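You operate a simulated robot arm through the tools that you are given. There is no shell and no other tool.

Carry out the task below with a simulated robot arm. There is one attempt and no reset: what you move stays moved.

JOB
Fill the frother to its upper line from the silver jug and froth it.
Fine: lid on for the run; jug back on its spot; switch off at the end; nothing spilt. Set down upright: what you pick out.
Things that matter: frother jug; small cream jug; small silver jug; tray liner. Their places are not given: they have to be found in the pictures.

It is judged by the outcome, as a careful person would: the job done as asked, and still so three seconds after it is handed in. It fails if anything else is knocked over, pushed out of place, dropped, spilled or broken. Lids that push on must go on centred and level and be pressed home; caps that screw on are set level and turned clockwise until they are tight.

ROBOT AND FRAMES
A 7-joint arm with a two-finger parallel gripper, fixed in place. Base frame: the origin is at the foot of the arm, x ahead of it, y to its left, z up. Readings come in m, rad, newtons and seconds.
With the tool pointing down near the work surface it reaches from about 0.32 to 0.74 m from the base axis. Its first joint turns from -2.007 to 2.007 rad. Payload 3.91 kg.
The tool frame sits at the grasp point between the pads (the TCP): z along the fingers, y along the line on which they close. The tips reach 0.03 m beyond it. Largest opening 0.11 m; finger width 0.02, thickness 0.01; the body of the gripper, 0.048 by 0.112 m, starts 0.055 m behind the TCP.
Orientation is told as [roll, pitch, yaw] about the base's x, y, z axes, in that order, counted from this pose: with the fingers straight down and closing along the base's y, the tool's x points along the base's -x, its y along +y and its z along -z.

CONTROLS
- The arm moves only by the tool send_rows. Its argument "increments" is one flat list of numbers, 7 for each row, row after row: the opening, from 0 (shut) to 1 (fully open), then the shift along the tool's x, y, z in units of 30 mm (1.0 is 30 mm), then the turn, a rotation vector about the tool's x, y, z in units of 8 degrees (1.0 is 8 degrees). In form: [jaw, tx, ty, tz, wx, wy, wz, jaw, tx, ty, tz, wx, wy, wz, ...]. A call has 1 to 20 rows; each row shifts and turns the commanded pose from where the row before left it, along the tool's axes as they then stand. A call with a number of a shift or a turn outside -1 to 1 is refused whole. Each row takes 0.2 s and may step no farther than 0.05 m and 0.15 rad from the row before; otherwise, or with a gripper value out of range, the whole call is refused. Where a pose cannot be reached the arm comes as near as it can. A force on the tool above 40 N (or 10 N above the force at the start of the call, whichever is more), or a blocked arm, ends the call early, and 0.2 s more pass. Each finger travels about 0.108 m/s and halts on what it meets, pressing with about 33 N; the grip force reading is that of the motor and also rises with nothing between the fingers. The clock runs only during rows and for 0.2 s after the last one: add rows that do not move to give the fingers time. The reply holds the time, the measured pose of the TCP, the force on the tool along the base axes, the opening and the grip force, in the units named above and with some noise, with the torque about the TCP (base axes, N m) and any sound that the robot's microphone picked up, and new pictures: "pictures" is both (left out), scene, wrist or none.
- Cameras (640 x 400 px; columns grow to the right, rows downward): "scene" is fixed at [0.221, 0.5008, 1.8778]; the picture's right is [-0.82, -0.58, 0.00], its down [-0.57, 0.81, -0.14] and it looks along [0.08, -0.12, -0.99] (base axes); focal length 247 px, centre (320, 200). "wrist" rides on the gripper at [0.072, 0.017, -0.103] in the tool frame; the picture's right is [-0.23, 0.97, 0.00], its down [-0.76, -0.18, -0.62] and it looks along [-0.61, -0.14, 0.78] (tool axes); focal length 222 px, centre (320, 200).
- lift_body(by): slides the trunk up (or, below 0, down) by that many m; the arm rides with it, the base frame stays. It gives what a move gives, with no picture.
- point_at(camera, pixels): for up to 12 pixels [column, row] of the newest picture of that camera ("zoom" is the newest enlarged one), the place [x, y, z] in the base frame of the surface seen there, good to about 0.002 m. The clock stands still meanwhile.
- zoom(camera, box): a new picture of the part [left, top, right, bottom] of that camera's present view, enlarged. The clock stands still meanwhile.
- job_done(): hands the job in; it is judged then, once.

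Unless the task says otherwise, let go and move clear before handing in.

The tools are called after "Emit:" as a command line: name --argument value ..., lists and objects as JSON in quotes. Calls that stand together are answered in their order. send_rows: Moves the arm, as the interface text tells. Its arguments: {"type":"object","properties":{"increments":{"type":"array"},"pictures":{"type":"string","enum":["both","scene","wrist","none"]}},"required":["increments"]} The other tools are called the same way: lift_body (by) slides the trunk up or down; point_at (camera, pixels) gives the place of the surface under pixels of a picture; zoom (camera, box) takes an enlarged picture of a part of a camera's view; job_done () hands the job in.

At the start:

```text
clock: 0.0
ee_pos: [0.2445, 0.3151, 1.5787]
ee_rot: [-0.001, 0.0, 0.002]
force: [-0.6, 0.1, -0.1]
torque: [0.0, 0.04, 0.03]
opening: 0.1102
finger_force: 0.0
trunk travel left (down, up): [-0.925, 0.065]
```

scene: 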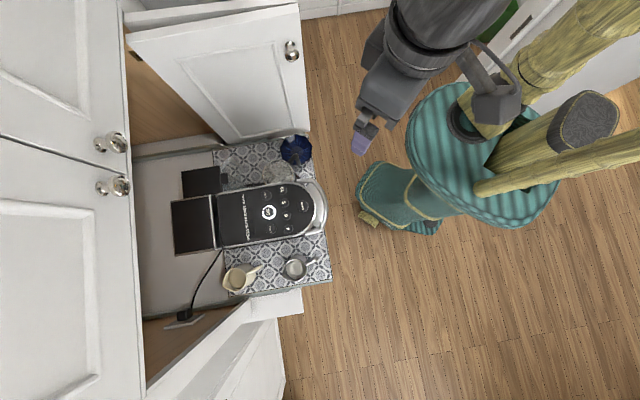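
wrist: 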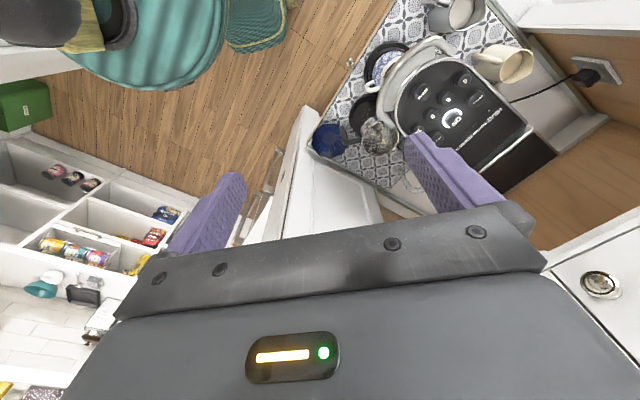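

The scene shows a coffee machine on a patterned tray liner (about pixels 215-330, 135-295), with a cream jug near (240,278), a silver jug near (295,267) and blue/black items near (295,150). I'll zoom in before moving.

Emit:
zoom --camera "scene" --box '[160, 120, 350, 310]'

Emit:
zoom --camera "wrist" --box '[300, 0, 560, 200]'

```text
2.11 times, centred on (255, 215) of scene
```

zoom: 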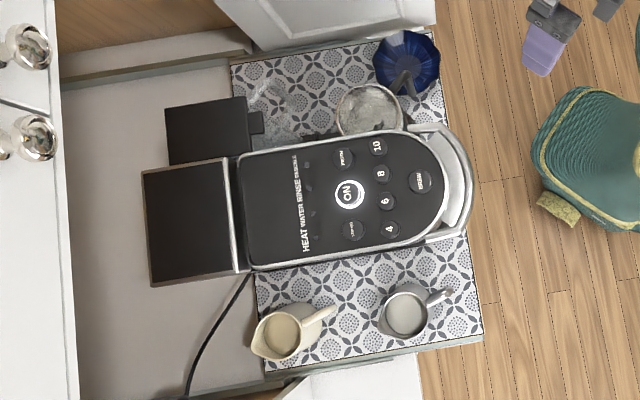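

```text
2.00 times, centred on (430, 100) of wrist
```

zoom: 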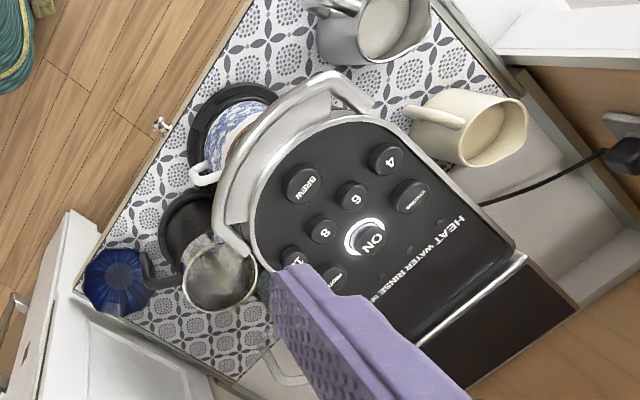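

The machine's top has buttons incl. "FROTH" near the end; a round metal/black thing at zoom (370,112), a blue faceted thing at (407,62), something glassy at (275,110). I'll measure these places.

Emit:
point_at --camera "zoom" --pixels '[[190, 225], [145, 270], [215, 275], [185, 270], [240, 270], [115, 280], [270, 345], [290, 380], [390, 25], [485, 130], [235, 120], [320, 280]]'

Emit:
point_at --camera "scene" --pixels '[[295, 268], [241, 279], [269, 212], [280, 172], [297, 150], [240, 170], [205, 180], [325, 275], [325, 205], [190, 230], [217, 155], [235, 290]]'

```text
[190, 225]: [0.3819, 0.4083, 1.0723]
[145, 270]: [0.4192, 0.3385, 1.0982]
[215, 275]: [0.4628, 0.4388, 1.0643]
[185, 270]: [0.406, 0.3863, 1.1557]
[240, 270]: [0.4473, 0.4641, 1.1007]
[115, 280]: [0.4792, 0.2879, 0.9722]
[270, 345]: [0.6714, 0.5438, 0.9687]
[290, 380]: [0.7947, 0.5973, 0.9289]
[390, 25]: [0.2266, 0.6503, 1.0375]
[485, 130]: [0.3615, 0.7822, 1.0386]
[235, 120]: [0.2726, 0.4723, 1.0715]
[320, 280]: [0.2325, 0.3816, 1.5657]
```

```text
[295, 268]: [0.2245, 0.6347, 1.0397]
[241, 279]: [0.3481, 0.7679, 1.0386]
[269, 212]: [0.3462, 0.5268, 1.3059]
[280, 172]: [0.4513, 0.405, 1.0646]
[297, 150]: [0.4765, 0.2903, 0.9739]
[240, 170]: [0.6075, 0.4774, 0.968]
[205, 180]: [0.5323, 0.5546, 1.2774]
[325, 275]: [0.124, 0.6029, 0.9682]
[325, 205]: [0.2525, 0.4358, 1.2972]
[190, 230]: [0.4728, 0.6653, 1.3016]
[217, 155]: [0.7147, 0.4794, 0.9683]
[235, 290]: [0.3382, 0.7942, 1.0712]
```

The counter/liner is at z≈0.968, the machine top at z≈1.30, silver jug around (0.22,0.64), cream jug around (0.35,0.77), frother region around (0.45,0.42). I'll look closer at each.

Emit:
zoom --camera "scene" --box '[225, 130, 325, 200]'

Emit:
zoom --camera "wrist" --box '[310, 60, 440, 200]'

Emit:
zoom --camera "wrist" --box '[420, 0, 560, 90]'

Emit:
zoom --camera "scene" --box '[225, 190, 325, 250]'

Emit:
zoom --camera "scene" --box '[220, 250, 335, 300]'

```text
5.71 times, centred on (275, 165) of scene
```

zoom: 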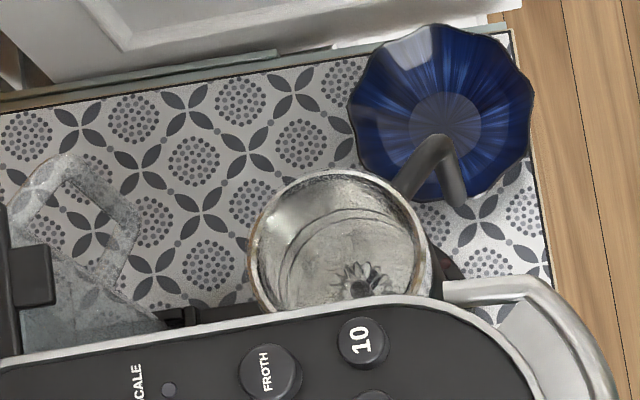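

```text
2.86 times, centred on (375, 130) of wrist
```

zoom: 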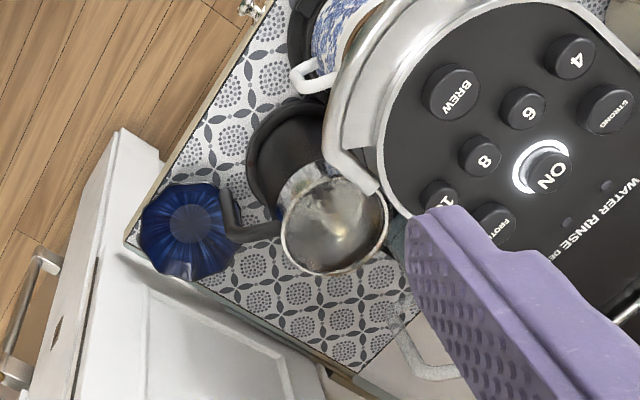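

```text
4.44 times, centred on (490, 45) of wrist
```

zoom: 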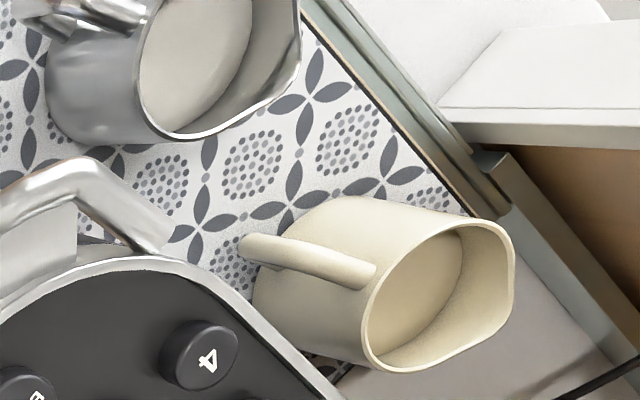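

```text
6.40 times, centred on (275, 220) of scene
```

zoom: 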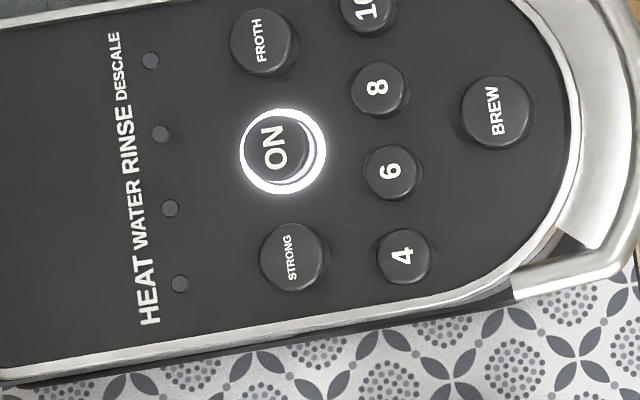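

```text
5.57 times, centred on (278, 275) of scene
```

zoom: 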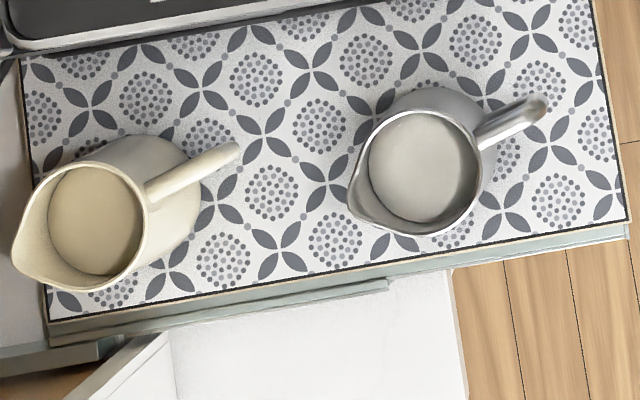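

The silver jug (milk inside) sits right at (295,267), the cream jug is a decoy; the frother jug with its rim and handle is at scene (280,172). I don't see the lid yet, so I'll map outlines and then look from other angles.

Emit:
point_at --camera "scene" --pixels '[[331, 278], [313, 138], [225, 297], [212, 152], [326, 195], [310, 185], [318, 232], [300, 236], [222, 192], [225, 246], [289, 189], [272, 198]]'

Emit:
zoom --camera "wrist" --box '[0, 120, 250, 330]'

Emit:
zoom --camera "wrist" --box '[330, 30, 440, 130]'

```text
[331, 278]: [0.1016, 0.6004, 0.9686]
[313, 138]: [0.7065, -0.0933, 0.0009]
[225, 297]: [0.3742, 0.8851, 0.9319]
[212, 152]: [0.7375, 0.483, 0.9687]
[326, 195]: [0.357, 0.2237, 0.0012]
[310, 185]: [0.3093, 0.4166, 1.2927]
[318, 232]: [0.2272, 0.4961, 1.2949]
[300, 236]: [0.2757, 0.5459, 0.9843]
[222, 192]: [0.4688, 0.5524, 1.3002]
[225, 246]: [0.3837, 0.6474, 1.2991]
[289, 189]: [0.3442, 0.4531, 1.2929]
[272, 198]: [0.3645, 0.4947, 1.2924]
```

```text
1.90 times, centred on (125, 225) of wrist
```

zoom: 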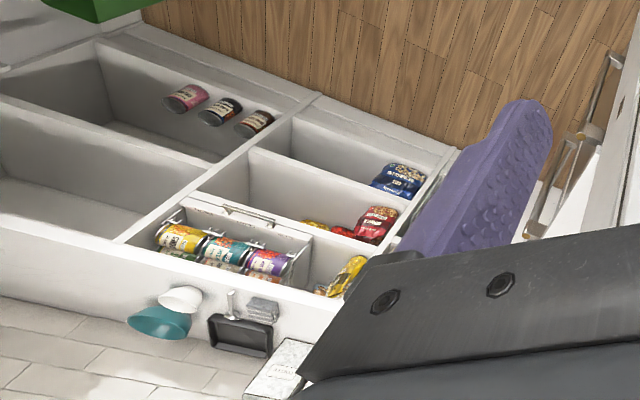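

```text
4.00 times, centred on (385, 80) of wrist
```

zoom: 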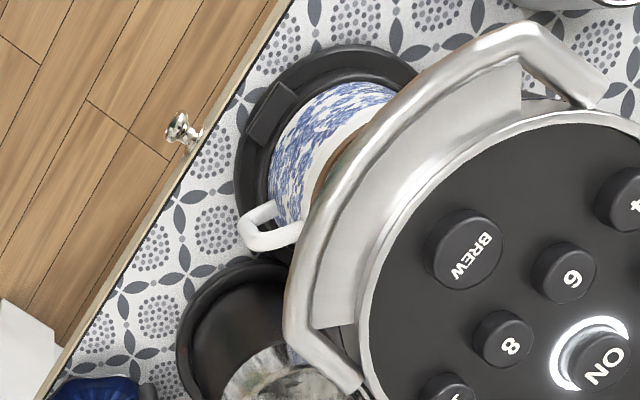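

No lid visible yet from either view. I'll check the heights of the doors around before lowering the trunk for a lower viewpoint.

Emit:
point_at --camera "scene" --pixels '[[215, 75], [292, 50], [302, 10], [306, 125], [222, 143], [130, 30], [60, 60], [120, 188], [160, 200], [270, 370], [290, 310], [200, 350]]'

Emit:
zoom --camera "scene" --box '[330, 0, 640, 240]'

```text
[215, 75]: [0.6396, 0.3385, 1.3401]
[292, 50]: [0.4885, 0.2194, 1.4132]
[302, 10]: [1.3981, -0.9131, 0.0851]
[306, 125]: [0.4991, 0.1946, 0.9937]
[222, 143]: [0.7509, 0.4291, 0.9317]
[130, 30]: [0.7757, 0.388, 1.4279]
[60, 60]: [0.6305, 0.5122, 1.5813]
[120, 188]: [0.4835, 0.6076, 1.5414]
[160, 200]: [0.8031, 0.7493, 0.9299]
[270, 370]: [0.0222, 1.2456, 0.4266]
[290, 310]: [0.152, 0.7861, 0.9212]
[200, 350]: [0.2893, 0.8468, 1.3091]
```

```text
1.67 times, centred on (485, 120) of scene
```

zoom: 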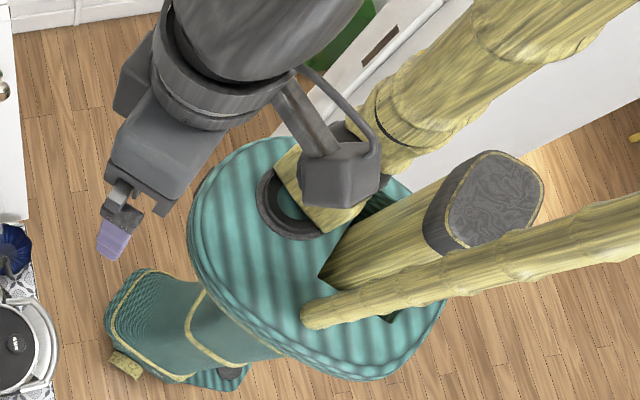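

The niche has an upright door on the frother side (0.75,0.43)-(0.49,0.19) up to z≈1.43, and the machine front lever at about (0.25,0.43). I'll lower the trunk 0.25 m, where the gripper stays clear, to see better.

Emit:
lift_body --by -0.25

Emit:
send_rows --increments '[1, 0, 0, 0, 0, 0, 0]' --pictures "both"

```text
clock: 2.6
ee_pos: [0.2436, 0.3151, 1.3289]
ee_rot: [0.001, 0.0, -0.001]
force: [-0.8, 0.0, 0.2]
torque: [-0.01, 0.03, -0.02]
opening: 0.1098
finger_force: 0.1
trunk travel left (down, up): [-0.675, 0.315]
```

```text
clock: 3.0
ee_pos: [0.2441, 0.3144, 1.328]
ee_rot: [0.001, -0.001, 0.001]
force: [0.5, 0.9, 0.7]
torque: [-0.01, -0.02, -0.01]
opening: 0.1098
finger_force: 0.1
trunk travel left (down, up): [-0.675, 0.315]
```

scene: 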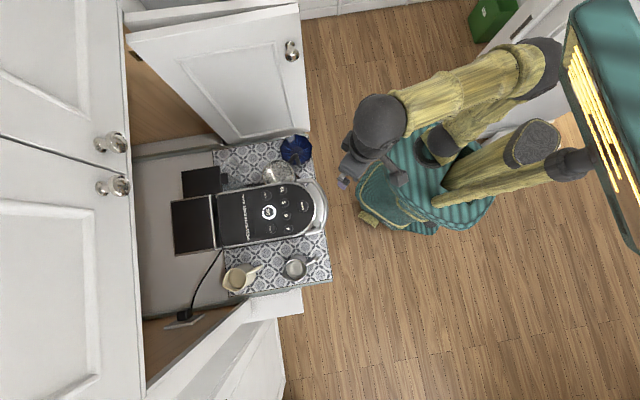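
wrist: 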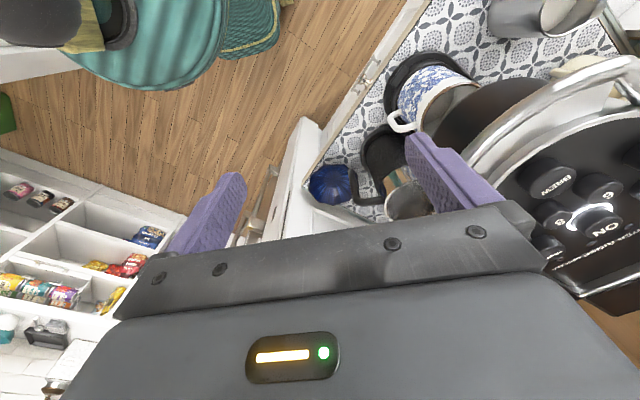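

Emit:
zoom --camera "wrist" --box '[290, 40, 490, 240]'

Emit:
zoom --camera "scene" --box '[250, 130, 330, 190]'

```text
2.00 times, centred on (390, 140) of wrist
```

zoom: 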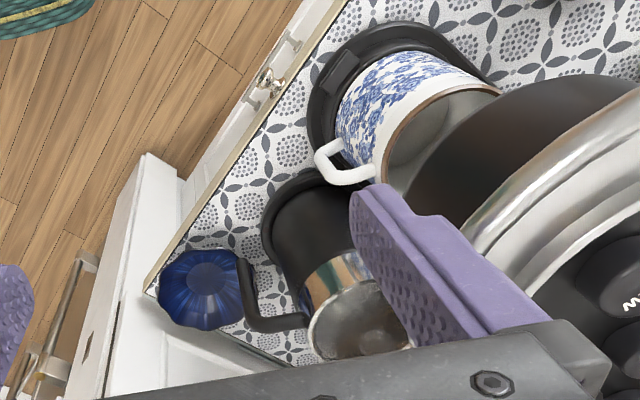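

```text
6.67 times, centred on (290, 160) of scene
```

zoom: 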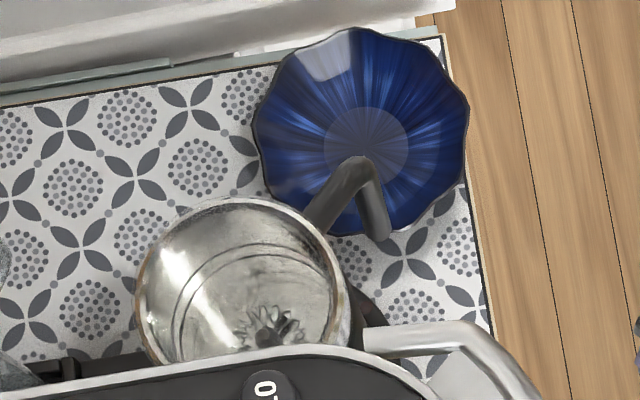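

Emit:
zoom --camera "scene" --box '[120, 130, 250, 210]'

Emit:
zoom --camera "scene" --box '[120, 200, 250, 340]'

Emit:
zoom --camera "scene" --box '[120, 0, 320, 150]'

Emit:
zoom --camera "wrist" --box '[430, 0, 640, 110]'

```text
4.92 times, centred on (185, 170) of scene
```

zoom: 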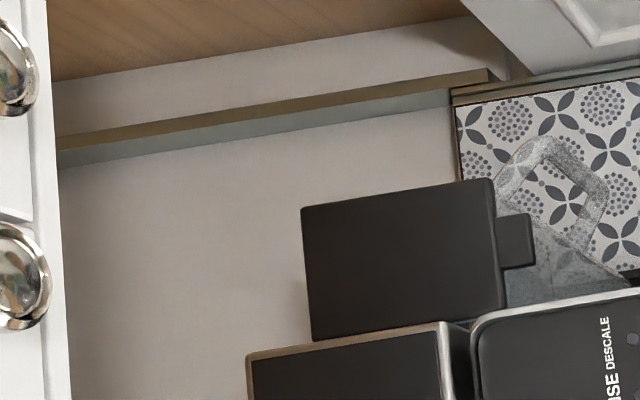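

```text
2.86 times, centred on (185, 270) of scene
```

zoom: 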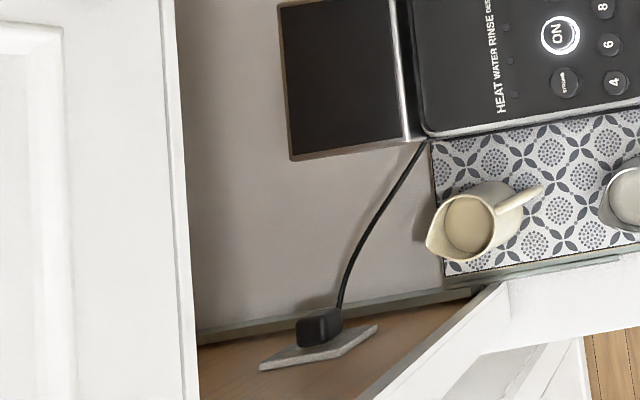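

```text
2.67 times, centred on (220, 75) of scene
```

zoom: 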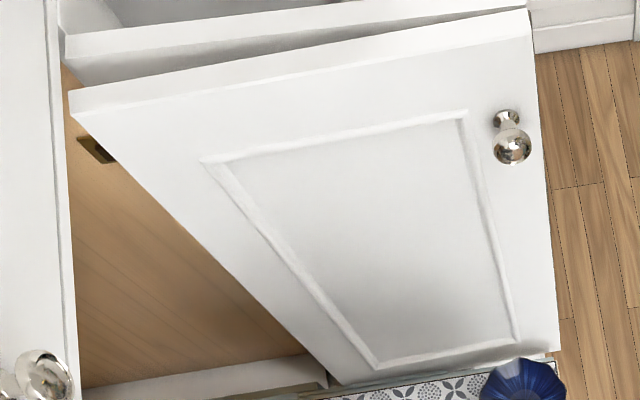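

```text
3.05 times, centred on (535, 55) of wrist
```

zoom: 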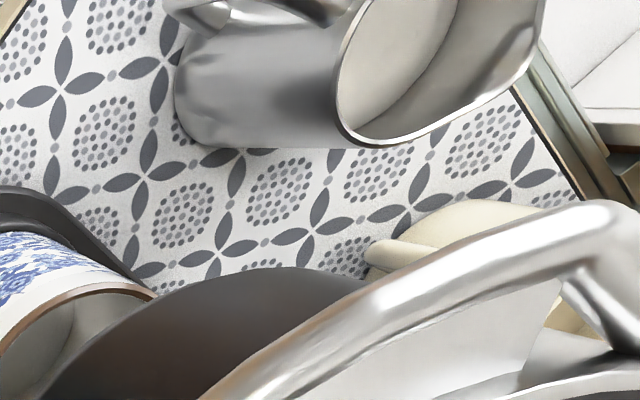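

I'll measure the blue thing's profile and the frother's rim/interior more finely using the scene zoom.

Emit:
zoom --camera "scene" --box '[250, 130, 330, 190]'

Emit:
point_at --camera "zoom" --pixels '[[365, 140], [300, 120], [350, 35], [462, 110], [260, 110], [420, 215], [280, 200], [345, 300], [142, 280], [240, 202], [160, 335], [180, 225]]'

Emit:
point_at --camera "zoom" --pixels '[[230, 310], [200, 260], [215, 250], [185, 270], [270, 250], [280, 262], [265, 325], [300, 280], [350, 170], [380, 225], [325, 215], [70, 365]]'

```text
6.67 times, centred on (290, 160) of scene
```

zoom: 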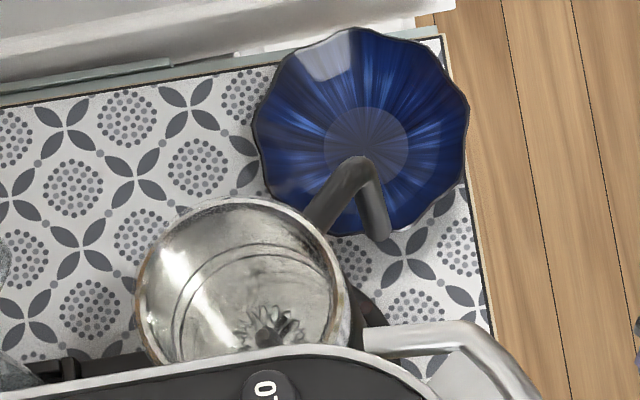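

```text
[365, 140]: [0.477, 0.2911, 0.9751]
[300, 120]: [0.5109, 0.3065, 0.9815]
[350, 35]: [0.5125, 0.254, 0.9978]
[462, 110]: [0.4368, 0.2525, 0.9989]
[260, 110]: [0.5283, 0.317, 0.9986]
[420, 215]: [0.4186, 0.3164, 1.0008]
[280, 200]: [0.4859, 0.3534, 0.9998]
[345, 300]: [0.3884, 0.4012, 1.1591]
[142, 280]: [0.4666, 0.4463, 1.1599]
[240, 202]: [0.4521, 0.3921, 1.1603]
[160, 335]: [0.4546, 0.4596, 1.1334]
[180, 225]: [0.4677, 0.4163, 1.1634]
```

```text
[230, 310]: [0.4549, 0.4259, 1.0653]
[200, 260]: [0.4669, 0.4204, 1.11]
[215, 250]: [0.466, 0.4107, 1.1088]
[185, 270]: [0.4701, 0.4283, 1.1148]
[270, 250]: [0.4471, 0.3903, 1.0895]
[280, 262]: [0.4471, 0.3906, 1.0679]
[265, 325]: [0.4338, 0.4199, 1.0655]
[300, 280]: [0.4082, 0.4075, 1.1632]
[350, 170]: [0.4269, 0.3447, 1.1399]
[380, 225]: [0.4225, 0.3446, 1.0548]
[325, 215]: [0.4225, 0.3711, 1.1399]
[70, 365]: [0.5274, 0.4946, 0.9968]
```

Interior points of the frother mostly read z≈1.065-1.11 with rim at ≈1.16, but one interior point reads 1.163 — possibly a clear lid is on it. I'll yaw the wrist about 56° so its camera looks at the frother.

Emit:
send_rows --increments '[1, 0, 0, -0.7, 0, 0, -1, 1, 0, 0, -0.7, 0, 0, -1, 1, 0, 0, 0, 0, 0, -1, 1, 0, 0, 0, 0, 0, -1, 1, 0, 0, 0, 0, 0, -1, 1, 0, 0, 0, 0, 0, -1, 1, 0, 0, 0, 0, 0, -1]' --pictures "both"

```text
clock: 4.6
ee_pos: [0.2435, 0.316, 1.3692]
ee_rot: [0.0, -0.002, 0.981]
force: [0.6, 0.4, 0.9]
torque: [0.01, 0.0, 0.02]
opening: 0.1103
finger_force: 0.2
trunk travel left (down, up): [-0.675, 0.315]
```

scene: 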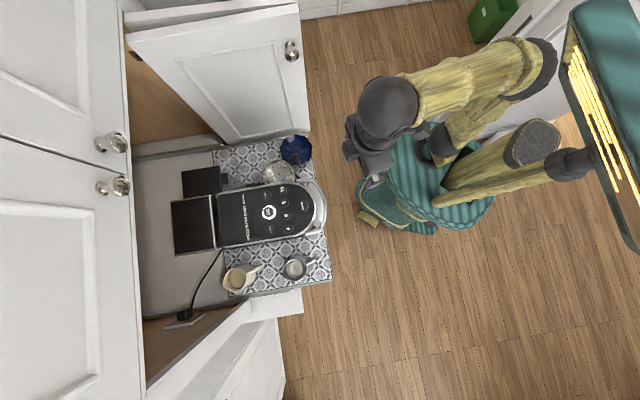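
wrist: 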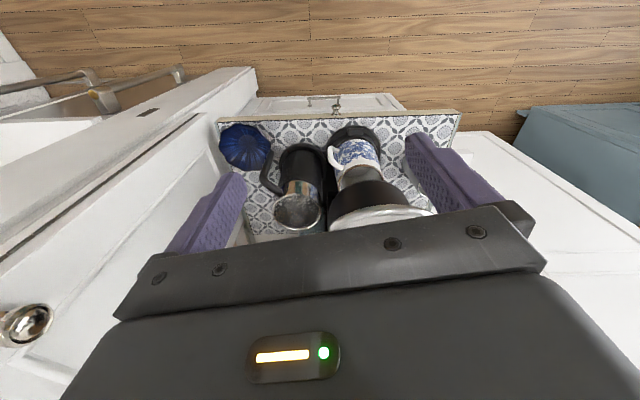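

The wrist now looks straight at the niche with the frother at (298,200). I'll zoom there.

Emit:
zoom --camera "wrist" --box '[210, 110, 440, 240]'

Emit:
zoom --camera "wrist" --box '[255, 140, 345, 240]'

```text
2.78 times, centred on (325, 175) of wrist
```

zoom: 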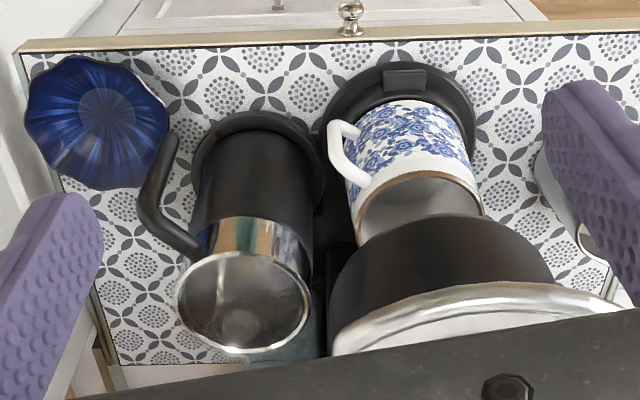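

```text
4.00 times, centred on (300, 190) of wrist
```

zoom: 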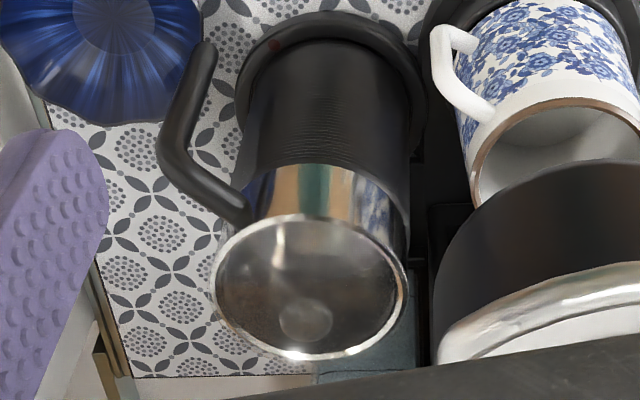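

The zoom shows a clear lid with a small round knob (zoom px (305,318)) on the frother jug. I'll measure the knob and lid points, and inspect the red dot at (275,42).

Emit:
point_at --camera "zoom" --pixels '[[305, 318], [300, 305], [330, 320], [280, 318], [306, 338], [280, 260], [340, 260], [215, 290], [402, 285], [310, 218], [297, 353], [275, 42]]'

Emit:
point_at --camera "zoom" --pixels '[[240, 320], [370, 320], [250, 250], [300, 280], [205, 45], [165, 150], [240, 212], [330, 180], [330, 130], [330, 60], [310, 20], [420, 130]]'

Emit:
zoom --camera "wrist" --box '[275, 180, 330, 240]'

Emit:
zoom --camera "wrist" --box '[265, 130, 345, 180]'

```text
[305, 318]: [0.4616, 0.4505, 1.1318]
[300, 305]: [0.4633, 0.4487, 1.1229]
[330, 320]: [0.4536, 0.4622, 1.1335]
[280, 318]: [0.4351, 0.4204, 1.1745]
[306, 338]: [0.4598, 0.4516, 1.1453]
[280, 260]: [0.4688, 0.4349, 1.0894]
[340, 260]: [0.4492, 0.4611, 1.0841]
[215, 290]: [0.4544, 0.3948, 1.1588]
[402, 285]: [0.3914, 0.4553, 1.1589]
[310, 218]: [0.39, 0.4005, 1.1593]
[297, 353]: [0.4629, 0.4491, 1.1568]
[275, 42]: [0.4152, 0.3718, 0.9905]
```

```text
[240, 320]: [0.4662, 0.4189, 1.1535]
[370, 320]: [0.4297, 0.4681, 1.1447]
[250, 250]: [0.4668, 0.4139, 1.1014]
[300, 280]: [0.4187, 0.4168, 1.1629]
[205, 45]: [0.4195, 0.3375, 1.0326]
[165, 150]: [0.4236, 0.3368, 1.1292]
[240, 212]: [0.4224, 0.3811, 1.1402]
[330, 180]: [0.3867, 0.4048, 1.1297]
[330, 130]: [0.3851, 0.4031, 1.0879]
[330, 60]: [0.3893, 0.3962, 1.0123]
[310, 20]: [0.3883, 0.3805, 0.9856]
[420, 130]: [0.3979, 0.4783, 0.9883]
```

```text
6.67 times, centred on (302, 210) of wrist
```

zoom: 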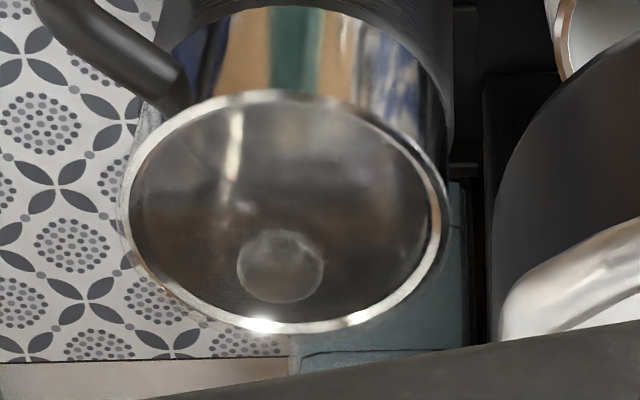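

```text
8.00 times, centred on (305, 155) of wrist
```

zoom: 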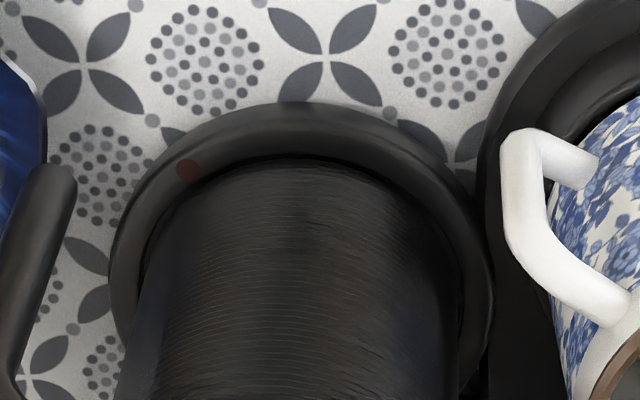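

A clear lid with a small knob sits on the frother jug: axis near (0.426,0.426), lid plate z≈1.163, knob top maybe ≈1.18. Now I'll look closely at the silver jug's shape and heights in the scene view.

Emit:
zoom --camera "scene" --box '[270, 245, 335, 290]'

Emit:
point_at --camera "zoom" --pixels '[[230, 190], [160, 200], [310, 190], [230, 95], [230, 290], [125, 280], [345, 175], [400, 150], [450, 130], [480, 118], [395, 175], [460, 160]]'

```text
8.89 times, centred on (302, 268) of scene
```

zoom: 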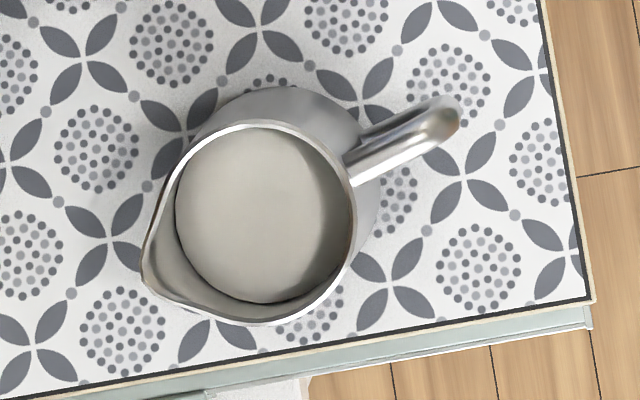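

```text
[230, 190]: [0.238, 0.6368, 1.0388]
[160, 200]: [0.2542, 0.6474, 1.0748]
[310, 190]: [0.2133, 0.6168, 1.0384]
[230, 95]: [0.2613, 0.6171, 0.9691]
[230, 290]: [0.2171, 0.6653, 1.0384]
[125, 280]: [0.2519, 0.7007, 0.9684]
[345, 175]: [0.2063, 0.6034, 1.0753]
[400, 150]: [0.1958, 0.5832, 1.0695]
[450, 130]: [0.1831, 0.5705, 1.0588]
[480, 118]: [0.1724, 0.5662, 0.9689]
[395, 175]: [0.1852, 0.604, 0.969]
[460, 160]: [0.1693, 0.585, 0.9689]
```

The silver jug axis is ≈(0.223,0.636), rim z≈1.075, milk surface z≈1.039, spout azimuth ≈60°, handle toward (0.18,0.57). I'll test whether the arm can pitch the tool outward (needed for a handle-side grip and a natural pour), in free space.

Emit:
send_rows --increments '[1, 0, 0, 0, 0, -1, 0, 1, 0, 0, 0, 0, -1, 0, 1, 0, 0, 0, 0, -1, 0, 1, 0, 0, 0, 0, -1, 0, 1, 0, 0, 0, 0, -1, 0, 1, 0, 0, 0, 0, -1, 0]' --pictures "both"

```text
clock: 6.2
ee_pos: [0.2847, 0.3419, 1.3534]
ee_rot: [0.027, -0.829, 0.899]
force: [-0.8, -0.2, 0.2]
torque: [0.03, -0.02, 0.02]
opening: 0.1101
finger_force: 0.1
out of reach, approached as far as the arm can: row 6
trunk travel left (down, up): [-0.675, 0.315]
stopped in row 6: the arm was blocked; the commanded pose is now the measured one
```

scene: 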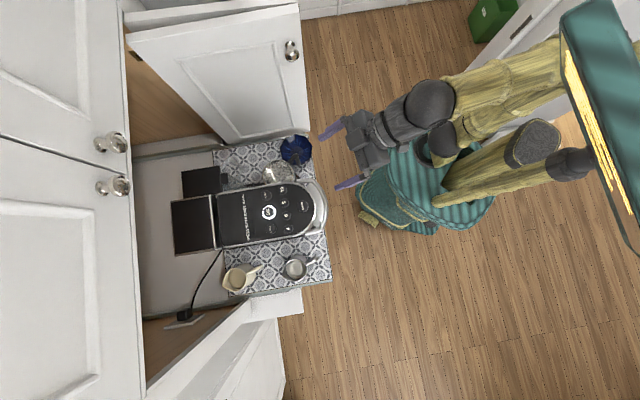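
wrist: 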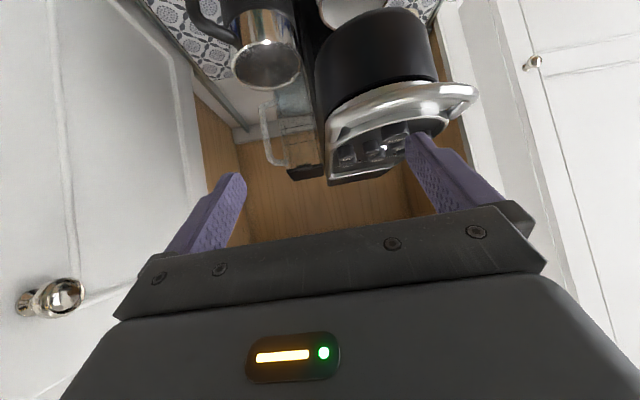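

The pitch of 47° works here (limit due to being close in). I'll reduce the pitch, yaw to about 100° and take a side look at the silver jug.

Emit:
send_rows --increments '[1, 0, 0, 0, 0, 1, 0, 1, 0, 0, 0, 0, 1, 0, 1, 0, 0, 0, -0.523, 0, -0.853, 1, 0, 0, 0, -0.523, 0, -0.853, 1, 0, 0, 0, -0.523, 0, -0.853, 1, 0, 0, 0, -0.523, 0, -0.853, 1, 0, 0, 0, -0.523, 0, -0.853, 1, 0, 0, 0, -0.523, 0, -0.853]' --pictures "wrist"

```text
clock: 8.0
ee_pos: [0.2878, 0.3411, 1.3526]
ee_rot: [0.016, -0.565, 1.747]
force: [-0.4, 0.4, -0.5]
torque: [0.02, 0.0, 0.0]
opening: 0.1101
finger_force: 0.1
trunk travel left (down, up): [-0.675, 0.315]
```

wrist: 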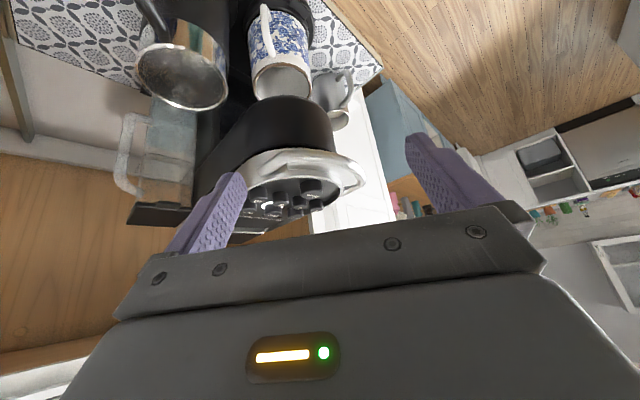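

The picture is upside-down relative to upright (floor at top). I'll shift the hand to about (0.15,0.38), half close the jaws, then lower the trunk to see the silver jug from the side.

Emit:
send_rows --increments '[0.3, -0.4, 0.9, 0.25, 0, 0, 0, 0.3, -0.4, 0.9, 0.25, 0, 0, 0, 0.3, -0.4, 0.9, 0.25, 0, 0, 0, 0.3, -0.4, 0.9, 0.25, 0, 0, 0, 0.3, -0.1, 0.7, 0.05, 0, 0, 0]' --pictures "none"

Emit:
lift_body --by -0.2

Emit:
send_rows --increments '[0.3, 0, 0, 0, 0, 0, 0]' --pictures "both"

```text
clock: 9.4
ee_pos: [0.1998, 0.3695, 1.3423]
ee_rot: [0.069, -0.545, 1.607]
force: [-1.0, 0.8, 0.9]
torque: [-0.01, -0.02, -0.04]
opening: 0.0329
finger_force: 0.0
trunk travel left (down, up): [-0.675, 0.315]
stopped in row 5: the arm was blocked; the commanded pose is now the measured one
```

```text
clock: 11.6
ee_pos: [0.1984, 0.3688, 1.1418]
ee_rot: [0.066, -0.546, 1.61]
force: [0.0, 0.1, 0.2]
torque: [0.0, 0.0, -0.02]
opening: 0.033
finger_force: 0.1
trunk travel left (down, up): [-0.475, 0.515]
```

```text
clock: 11.9
ee_pos: [0.1979, 0.369, 1.1415]
ee_rot: [0.068, -0.545, 1.61]
force: [0.1, -0.6, -0.1]
torque: [-0.02, 0.01, 0.01]
opening: 0.0329
finger_force: 0.0
trunk travel left (down, up): [-0.475, 0.515]
```

scene: 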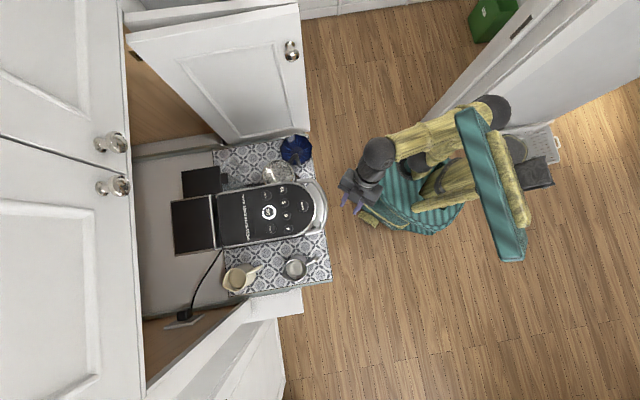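
wrist: 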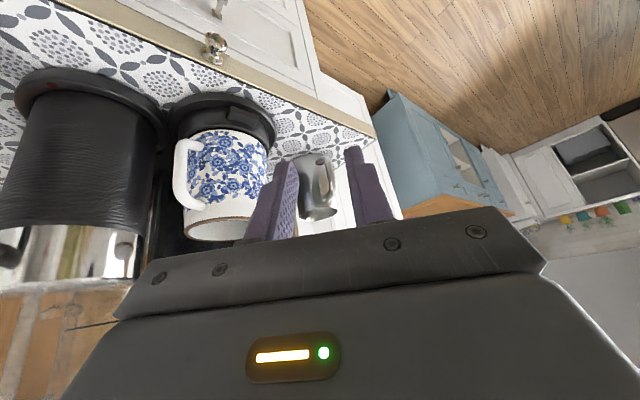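

Emit:
zoom --camera "wrist" --box '[285, 130, 355, 230]'

Emit:
zoom --camera "wrist" --box '[0, 50, 200, 330]'

```text
4.00 times, centred on (320, 180) of wrist
```

zoom: 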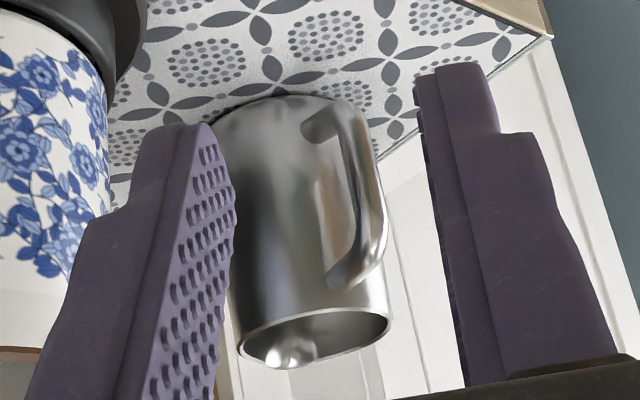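

```text
1.43 times, centred on (100, 190) of wrist
```

zoom: 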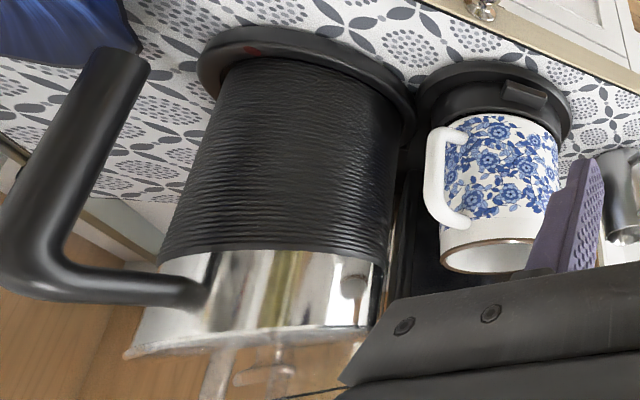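

Now I see the silver jug has a D-loop handle (zoom px (370,250) outer part). I'll measure handle and body points.

Emit:
zoom --camera "wrist" --box '[295, 140, 345, 225]'

Emit:
point_at --camera "zoom" --pixels '[[320, 125], [365, 150], [385, 180], [395, 225], [385, 265], [350, 295], [250, 130], [250, 220], [250, 320], [330, 180], [290, 330], [400, 330]]'

```text
4.71 times, centred on (320, 182) of wrist
```

zoom: 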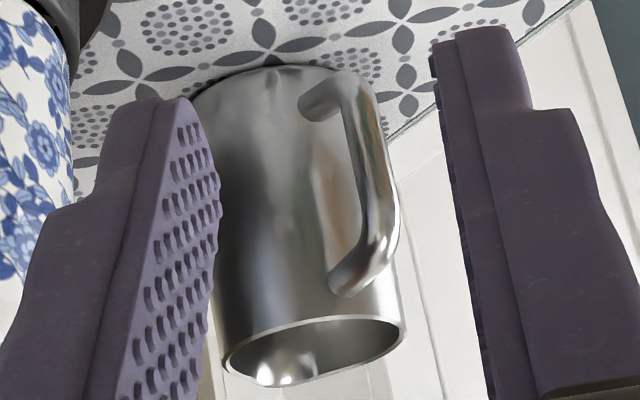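

```text
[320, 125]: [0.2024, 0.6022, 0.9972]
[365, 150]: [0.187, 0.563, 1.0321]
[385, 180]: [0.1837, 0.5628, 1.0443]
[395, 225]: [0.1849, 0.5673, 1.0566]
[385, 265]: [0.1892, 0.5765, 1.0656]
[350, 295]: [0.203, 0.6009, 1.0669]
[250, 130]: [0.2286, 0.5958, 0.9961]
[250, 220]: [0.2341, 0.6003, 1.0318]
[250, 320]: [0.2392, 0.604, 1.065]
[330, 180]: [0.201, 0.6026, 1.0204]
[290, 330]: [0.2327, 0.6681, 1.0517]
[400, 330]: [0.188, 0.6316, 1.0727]
```

The handle loop: outer strip at ≈(0.185,0.565), z≈1.00–1.06; body radius ≈0.036–0.041. I'll go back up and dry-test whether the hand can lean forward (tool pointing back) for a robust body-grip pour.

Emit:
lift_body --by 0.35

Emit:
send_rows --increments '[0.3, 0, 0, 0, 0.52, 0, 0.85, 0.3, 0, 0, 0, 0.52, 0, 0.85, 0.3, 0, 0, 0, 0.52, 0, 0.85, 0.3, 0, 0, 0, 0.52, 0, 0.85, 0.3, 0, 0, 0, 0.52, 0, 0.85, 0.3, 0, 0, 0, 0.52, 0, 0.85, 0.3, 0, 0, 0, 0, 1, 0, 0.3, 0, 0, 0, 0, 1, 0, 0.3, 0, 0, 0, 0, 1, 0, 0.3, 0, 0, 0, 0, 0.9, 0]' --pictures "none"

```text
clock: 15.4
ee_pos: [0.199, 0.3684, 1.492]
ee_rot: [0.066, -0.545, 1.608]
force: [0.6, 0.8, 0.2]
torque: [0.05, 0.02, 0.02]
opening: 0.033
finger_force: 0.0
trunk travel left (down, up): [-0.825, 0.165]
```

```text
clock: 17.6
ee_pos: [0.2001, 0.3698, 1.4921]
ee_rot: [0.036, 0.043, 0.81]
force: [0.0, 0.9, 0.0]
torque: [0.03, 0.04, -0.02]
opening: 0.0332
finger_force: 0.0
trunk travel left (down, up): [-0.825, 0.165]
```

Emit:
send_rows --increments '[0.3, -0.87, -0.92, 0.27, 0, 0, 0, 0.3, -0.87, -0.92, 0.27, 0, 0, 0, 0.3, -0.87, -0.92, 0.27, 0, 0, 0, 0.3, -0.87, -0.92, 0.27, 0, 0, 0, 0.3, -0.87, -0.92, 0.27, 0, 0, 0, 0.3, 0, 0, 0, 0, 1, 0, 0.3, 0, 0, 0, 0, 1, 0, 0.3, 0, 0, 0, 0, 1, 0, 0.3, 0, 0, 0, 0, 1, 0, 0.3, 0, 0, 0, 0, 1, 0, 0.3, 0, 0, 0, 0, 1, 0]' --pictures "both"

```text
clock: 20.0
ee_pos: [0.3757, 0.3587, 1.4345]
ee_rot: [0.034, 0.307, 0.822]
force: [-0.4, -0.4, -0.6]
torque: [0.0, 0.01, 0.02]
opening: 0.0329
finger_force: 0.0
out of reach, approached as far as the arm can: row 7, 8, 9, 10, 11
trunk travel left (down, up): [-0.825, 0.165]
```

scene: 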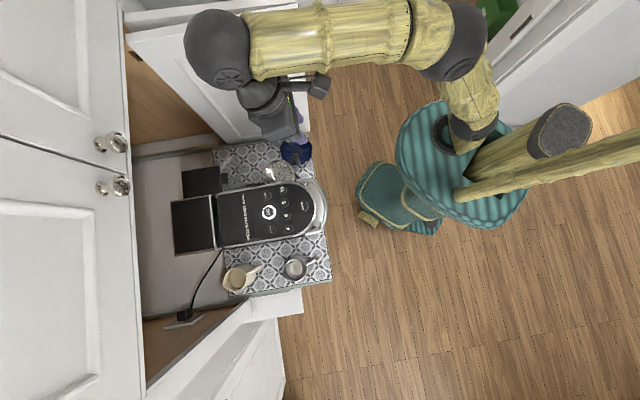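
wrist: 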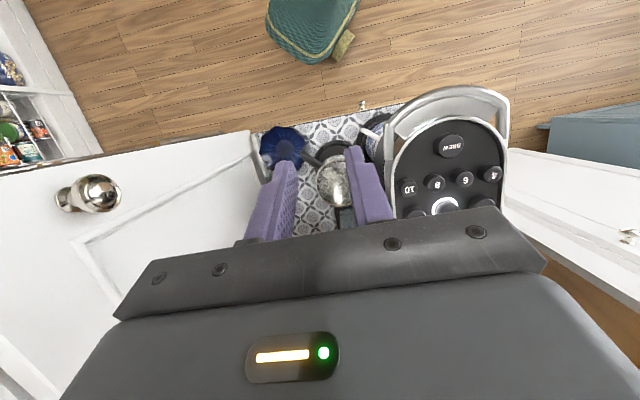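

Leaning back is limited to about 18°, so a near-horizontal handle grip (pouring by pitching toward vertical) is the way. Meanwhile the wrist now sees the frother lid near (335,185), so I'll zoom on it.

Emit:
zoom --camera "wrist" --box '[300, 135, 380, 235]'

Emit:
zoom --camera "wrist" --box '[390, 110, 510, 220]'

```text
4.00 times, centred on (340, 185) of wrist
```

zoom: 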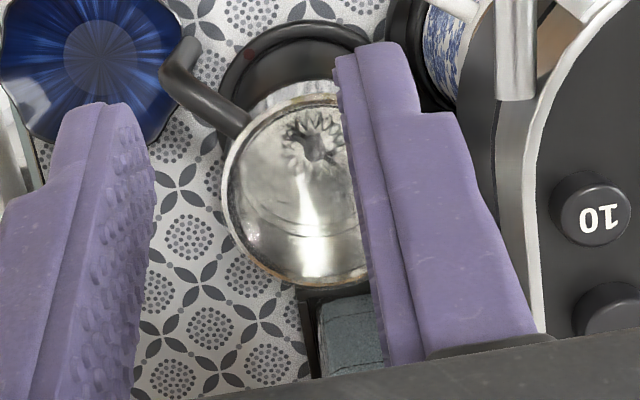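

```text
3.64 times, centred on (450, 165) of wrist
```

zoom: 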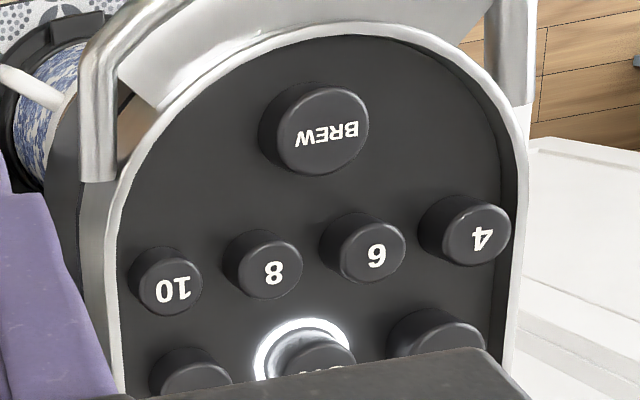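

Now I'll straighten the tool, yaw to about 90°, open the jaws and get above the lid at z≈1.40 to see the knob.

Emit:
send_rows --increments '[0.6, 0, 0, 0, 0, -1, 0, 0.6, 0, 0, 0, 0, -1, 0, 0.6, 0, 0, 0, 0.24, -0.2, 0, 0.6, 0, 0, 0, 0, 0, -1, 0.6, 0, 0, 0, 0, 0, -1, 0.6, 0, 0, 0, 0, 0, -1, 0.6, 0, 0, 0, 0, 0, -1, 0.6, 0, 0, 0, 0, 0, -1, 0.6, 0, 0, 0, 0, 0, -0.4]' --pictures "none"

```text
clock: 22.0
ee_pos: [0.3759, 0.3595, 1.4351]
ee_rot: [-0.002, -0.003, 1.569]
force: [-0.4, 1.0, -0.2]
torque: [-0.01, 0.0, 0.02]
opening: 0.0661
finger_force: 0.1
trunk travel left (down, up): [-0.825, 0.165]
```

Emit:
send_rows --increments '[0.6, -0.73, -0.56, 0.39, 0, 0, 0, 0.6, -0.73, -0.56, 0.39, 0, 0, 0, 0.6, -0.73, -0.56, 0.39, 0, 0, 0, 0.6, 0, 0, 0, 0, 0, 0]' --pictures "both"

Emit:
zoom --camera "wrist" --box '[250, 30, 390, 190]'

```text
clock: 23.0
ee_pos: [0.4257, 0.4236, 1.4013]
ee_rot: [-0.002, 0.0, 1.565]
force: [0.5, 0.1, 0.0]
torque: [0.04, -0.02, -0.03]
opening: 0.0659
finger_force: 0.0
trunk travel left (down, up): [-0.825, 0.165]
```

scene: 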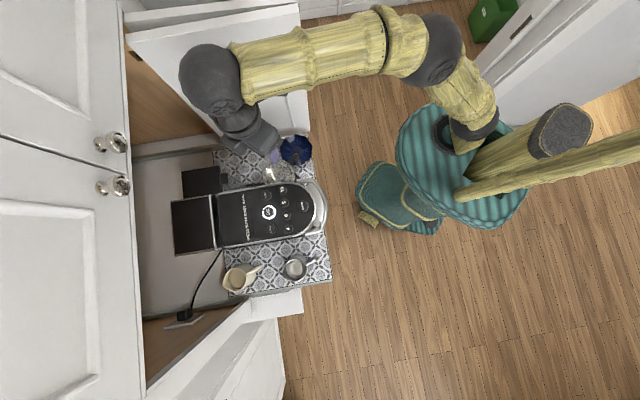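
wrist: 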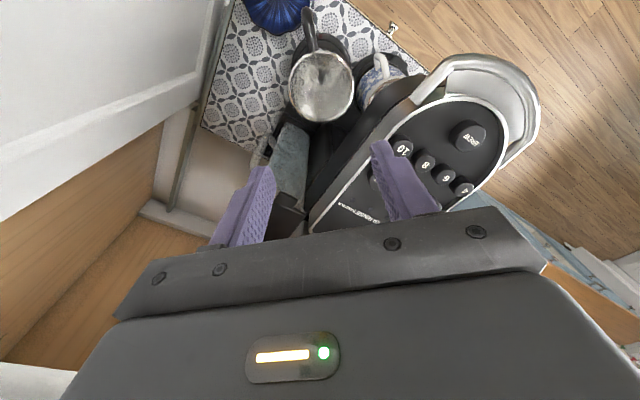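

```text
2.50 times, centred on (320, 110) of wrist
```

zoom: 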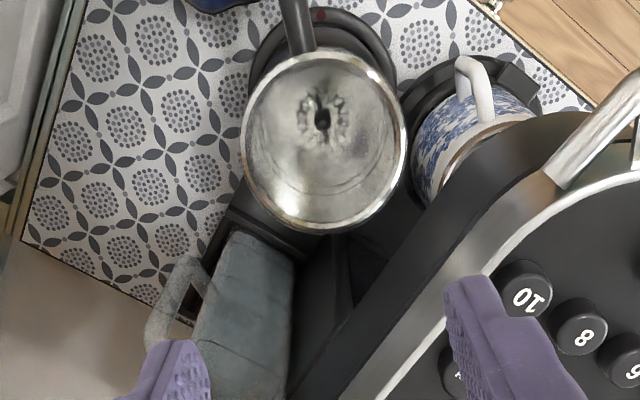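

Emit:
zoom --camera "wrist" --box '[280, 40, 365, 130]'

Emit:
point_at --camera "zoom" --pixels '[[320, 200], [320, 180], [300, 220], [340, 220], [320, 240], [320, 260], [300, 200], [340, 200], [360, 220], [280, 220], [320, 150], [320, 290]]'

```text
4.44 times, centred on (322, 85) of wrist
```

zoom: 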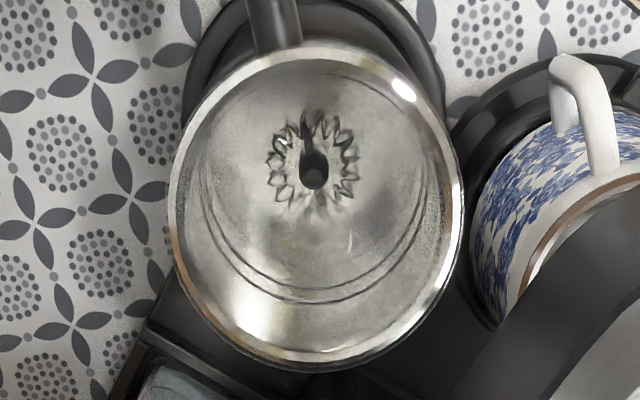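

```text
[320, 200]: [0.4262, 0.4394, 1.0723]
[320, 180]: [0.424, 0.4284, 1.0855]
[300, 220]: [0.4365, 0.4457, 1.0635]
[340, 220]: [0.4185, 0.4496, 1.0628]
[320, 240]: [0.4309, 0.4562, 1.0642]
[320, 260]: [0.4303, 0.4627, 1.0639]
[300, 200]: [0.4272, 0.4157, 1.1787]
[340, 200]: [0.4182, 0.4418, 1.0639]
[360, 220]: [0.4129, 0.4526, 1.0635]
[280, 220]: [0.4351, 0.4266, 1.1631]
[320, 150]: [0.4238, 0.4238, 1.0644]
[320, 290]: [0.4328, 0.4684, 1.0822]
```

Emit:
point_at --camera "zoom" --pixels '[[300, 230], [302, 236], [296, 226], [290, 232], [310, 232], [316, 228], [284, 228], [300, 244], [300, 252], [306, 250], [312, 244], [290, 244]]'

Emit:
point_at --camera "zoom" --pixels '[[294, 202], [300, 196], [306, 200], [296, 208], [304, 208], [312, 208], [288, 208], [280, 212], [318, 214], [322, 220], [276, 220], [300, 216]]'

Emit:
point_at --camera "zoom" --pixels '[[240, 180], [240, 260], [380, 180], [380, 280], [220, 220], [400, 230], [300, 100], [250, 110], [380, 110], [260, 300], [340, 320], [300, 320]]'

```text
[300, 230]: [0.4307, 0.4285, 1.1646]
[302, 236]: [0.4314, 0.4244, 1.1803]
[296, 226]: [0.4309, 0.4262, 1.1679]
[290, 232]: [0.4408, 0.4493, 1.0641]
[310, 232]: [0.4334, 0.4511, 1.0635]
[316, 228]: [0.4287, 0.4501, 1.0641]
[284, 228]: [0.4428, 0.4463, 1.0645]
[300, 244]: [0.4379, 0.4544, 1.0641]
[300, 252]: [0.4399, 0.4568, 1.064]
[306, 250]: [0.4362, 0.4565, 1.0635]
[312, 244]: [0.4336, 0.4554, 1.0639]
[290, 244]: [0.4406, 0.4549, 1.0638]
```

```text
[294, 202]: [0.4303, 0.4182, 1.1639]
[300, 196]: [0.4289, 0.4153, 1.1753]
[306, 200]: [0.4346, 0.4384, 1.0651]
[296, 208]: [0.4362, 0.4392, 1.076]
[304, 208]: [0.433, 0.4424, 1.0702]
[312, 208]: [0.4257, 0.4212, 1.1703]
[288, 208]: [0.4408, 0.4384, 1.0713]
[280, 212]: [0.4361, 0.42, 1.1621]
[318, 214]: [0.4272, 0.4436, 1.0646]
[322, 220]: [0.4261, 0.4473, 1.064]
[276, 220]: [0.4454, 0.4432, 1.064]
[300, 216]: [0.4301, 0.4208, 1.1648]
```

```text
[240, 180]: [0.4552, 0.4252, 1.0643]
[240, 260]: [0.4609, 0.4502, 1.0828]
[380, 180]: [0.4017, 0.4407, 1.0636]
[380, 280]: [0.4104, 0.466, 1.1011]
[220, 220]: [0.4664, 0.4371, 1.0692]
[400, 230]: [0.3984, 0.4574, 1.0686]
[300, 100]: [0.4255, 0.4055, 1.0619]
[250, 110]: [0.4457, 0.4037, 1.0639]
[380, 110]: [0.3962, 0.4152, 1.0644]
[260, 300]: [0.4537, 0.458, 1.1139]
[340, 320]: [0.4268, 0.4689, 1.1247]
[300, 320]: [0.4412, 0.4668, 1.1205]
```

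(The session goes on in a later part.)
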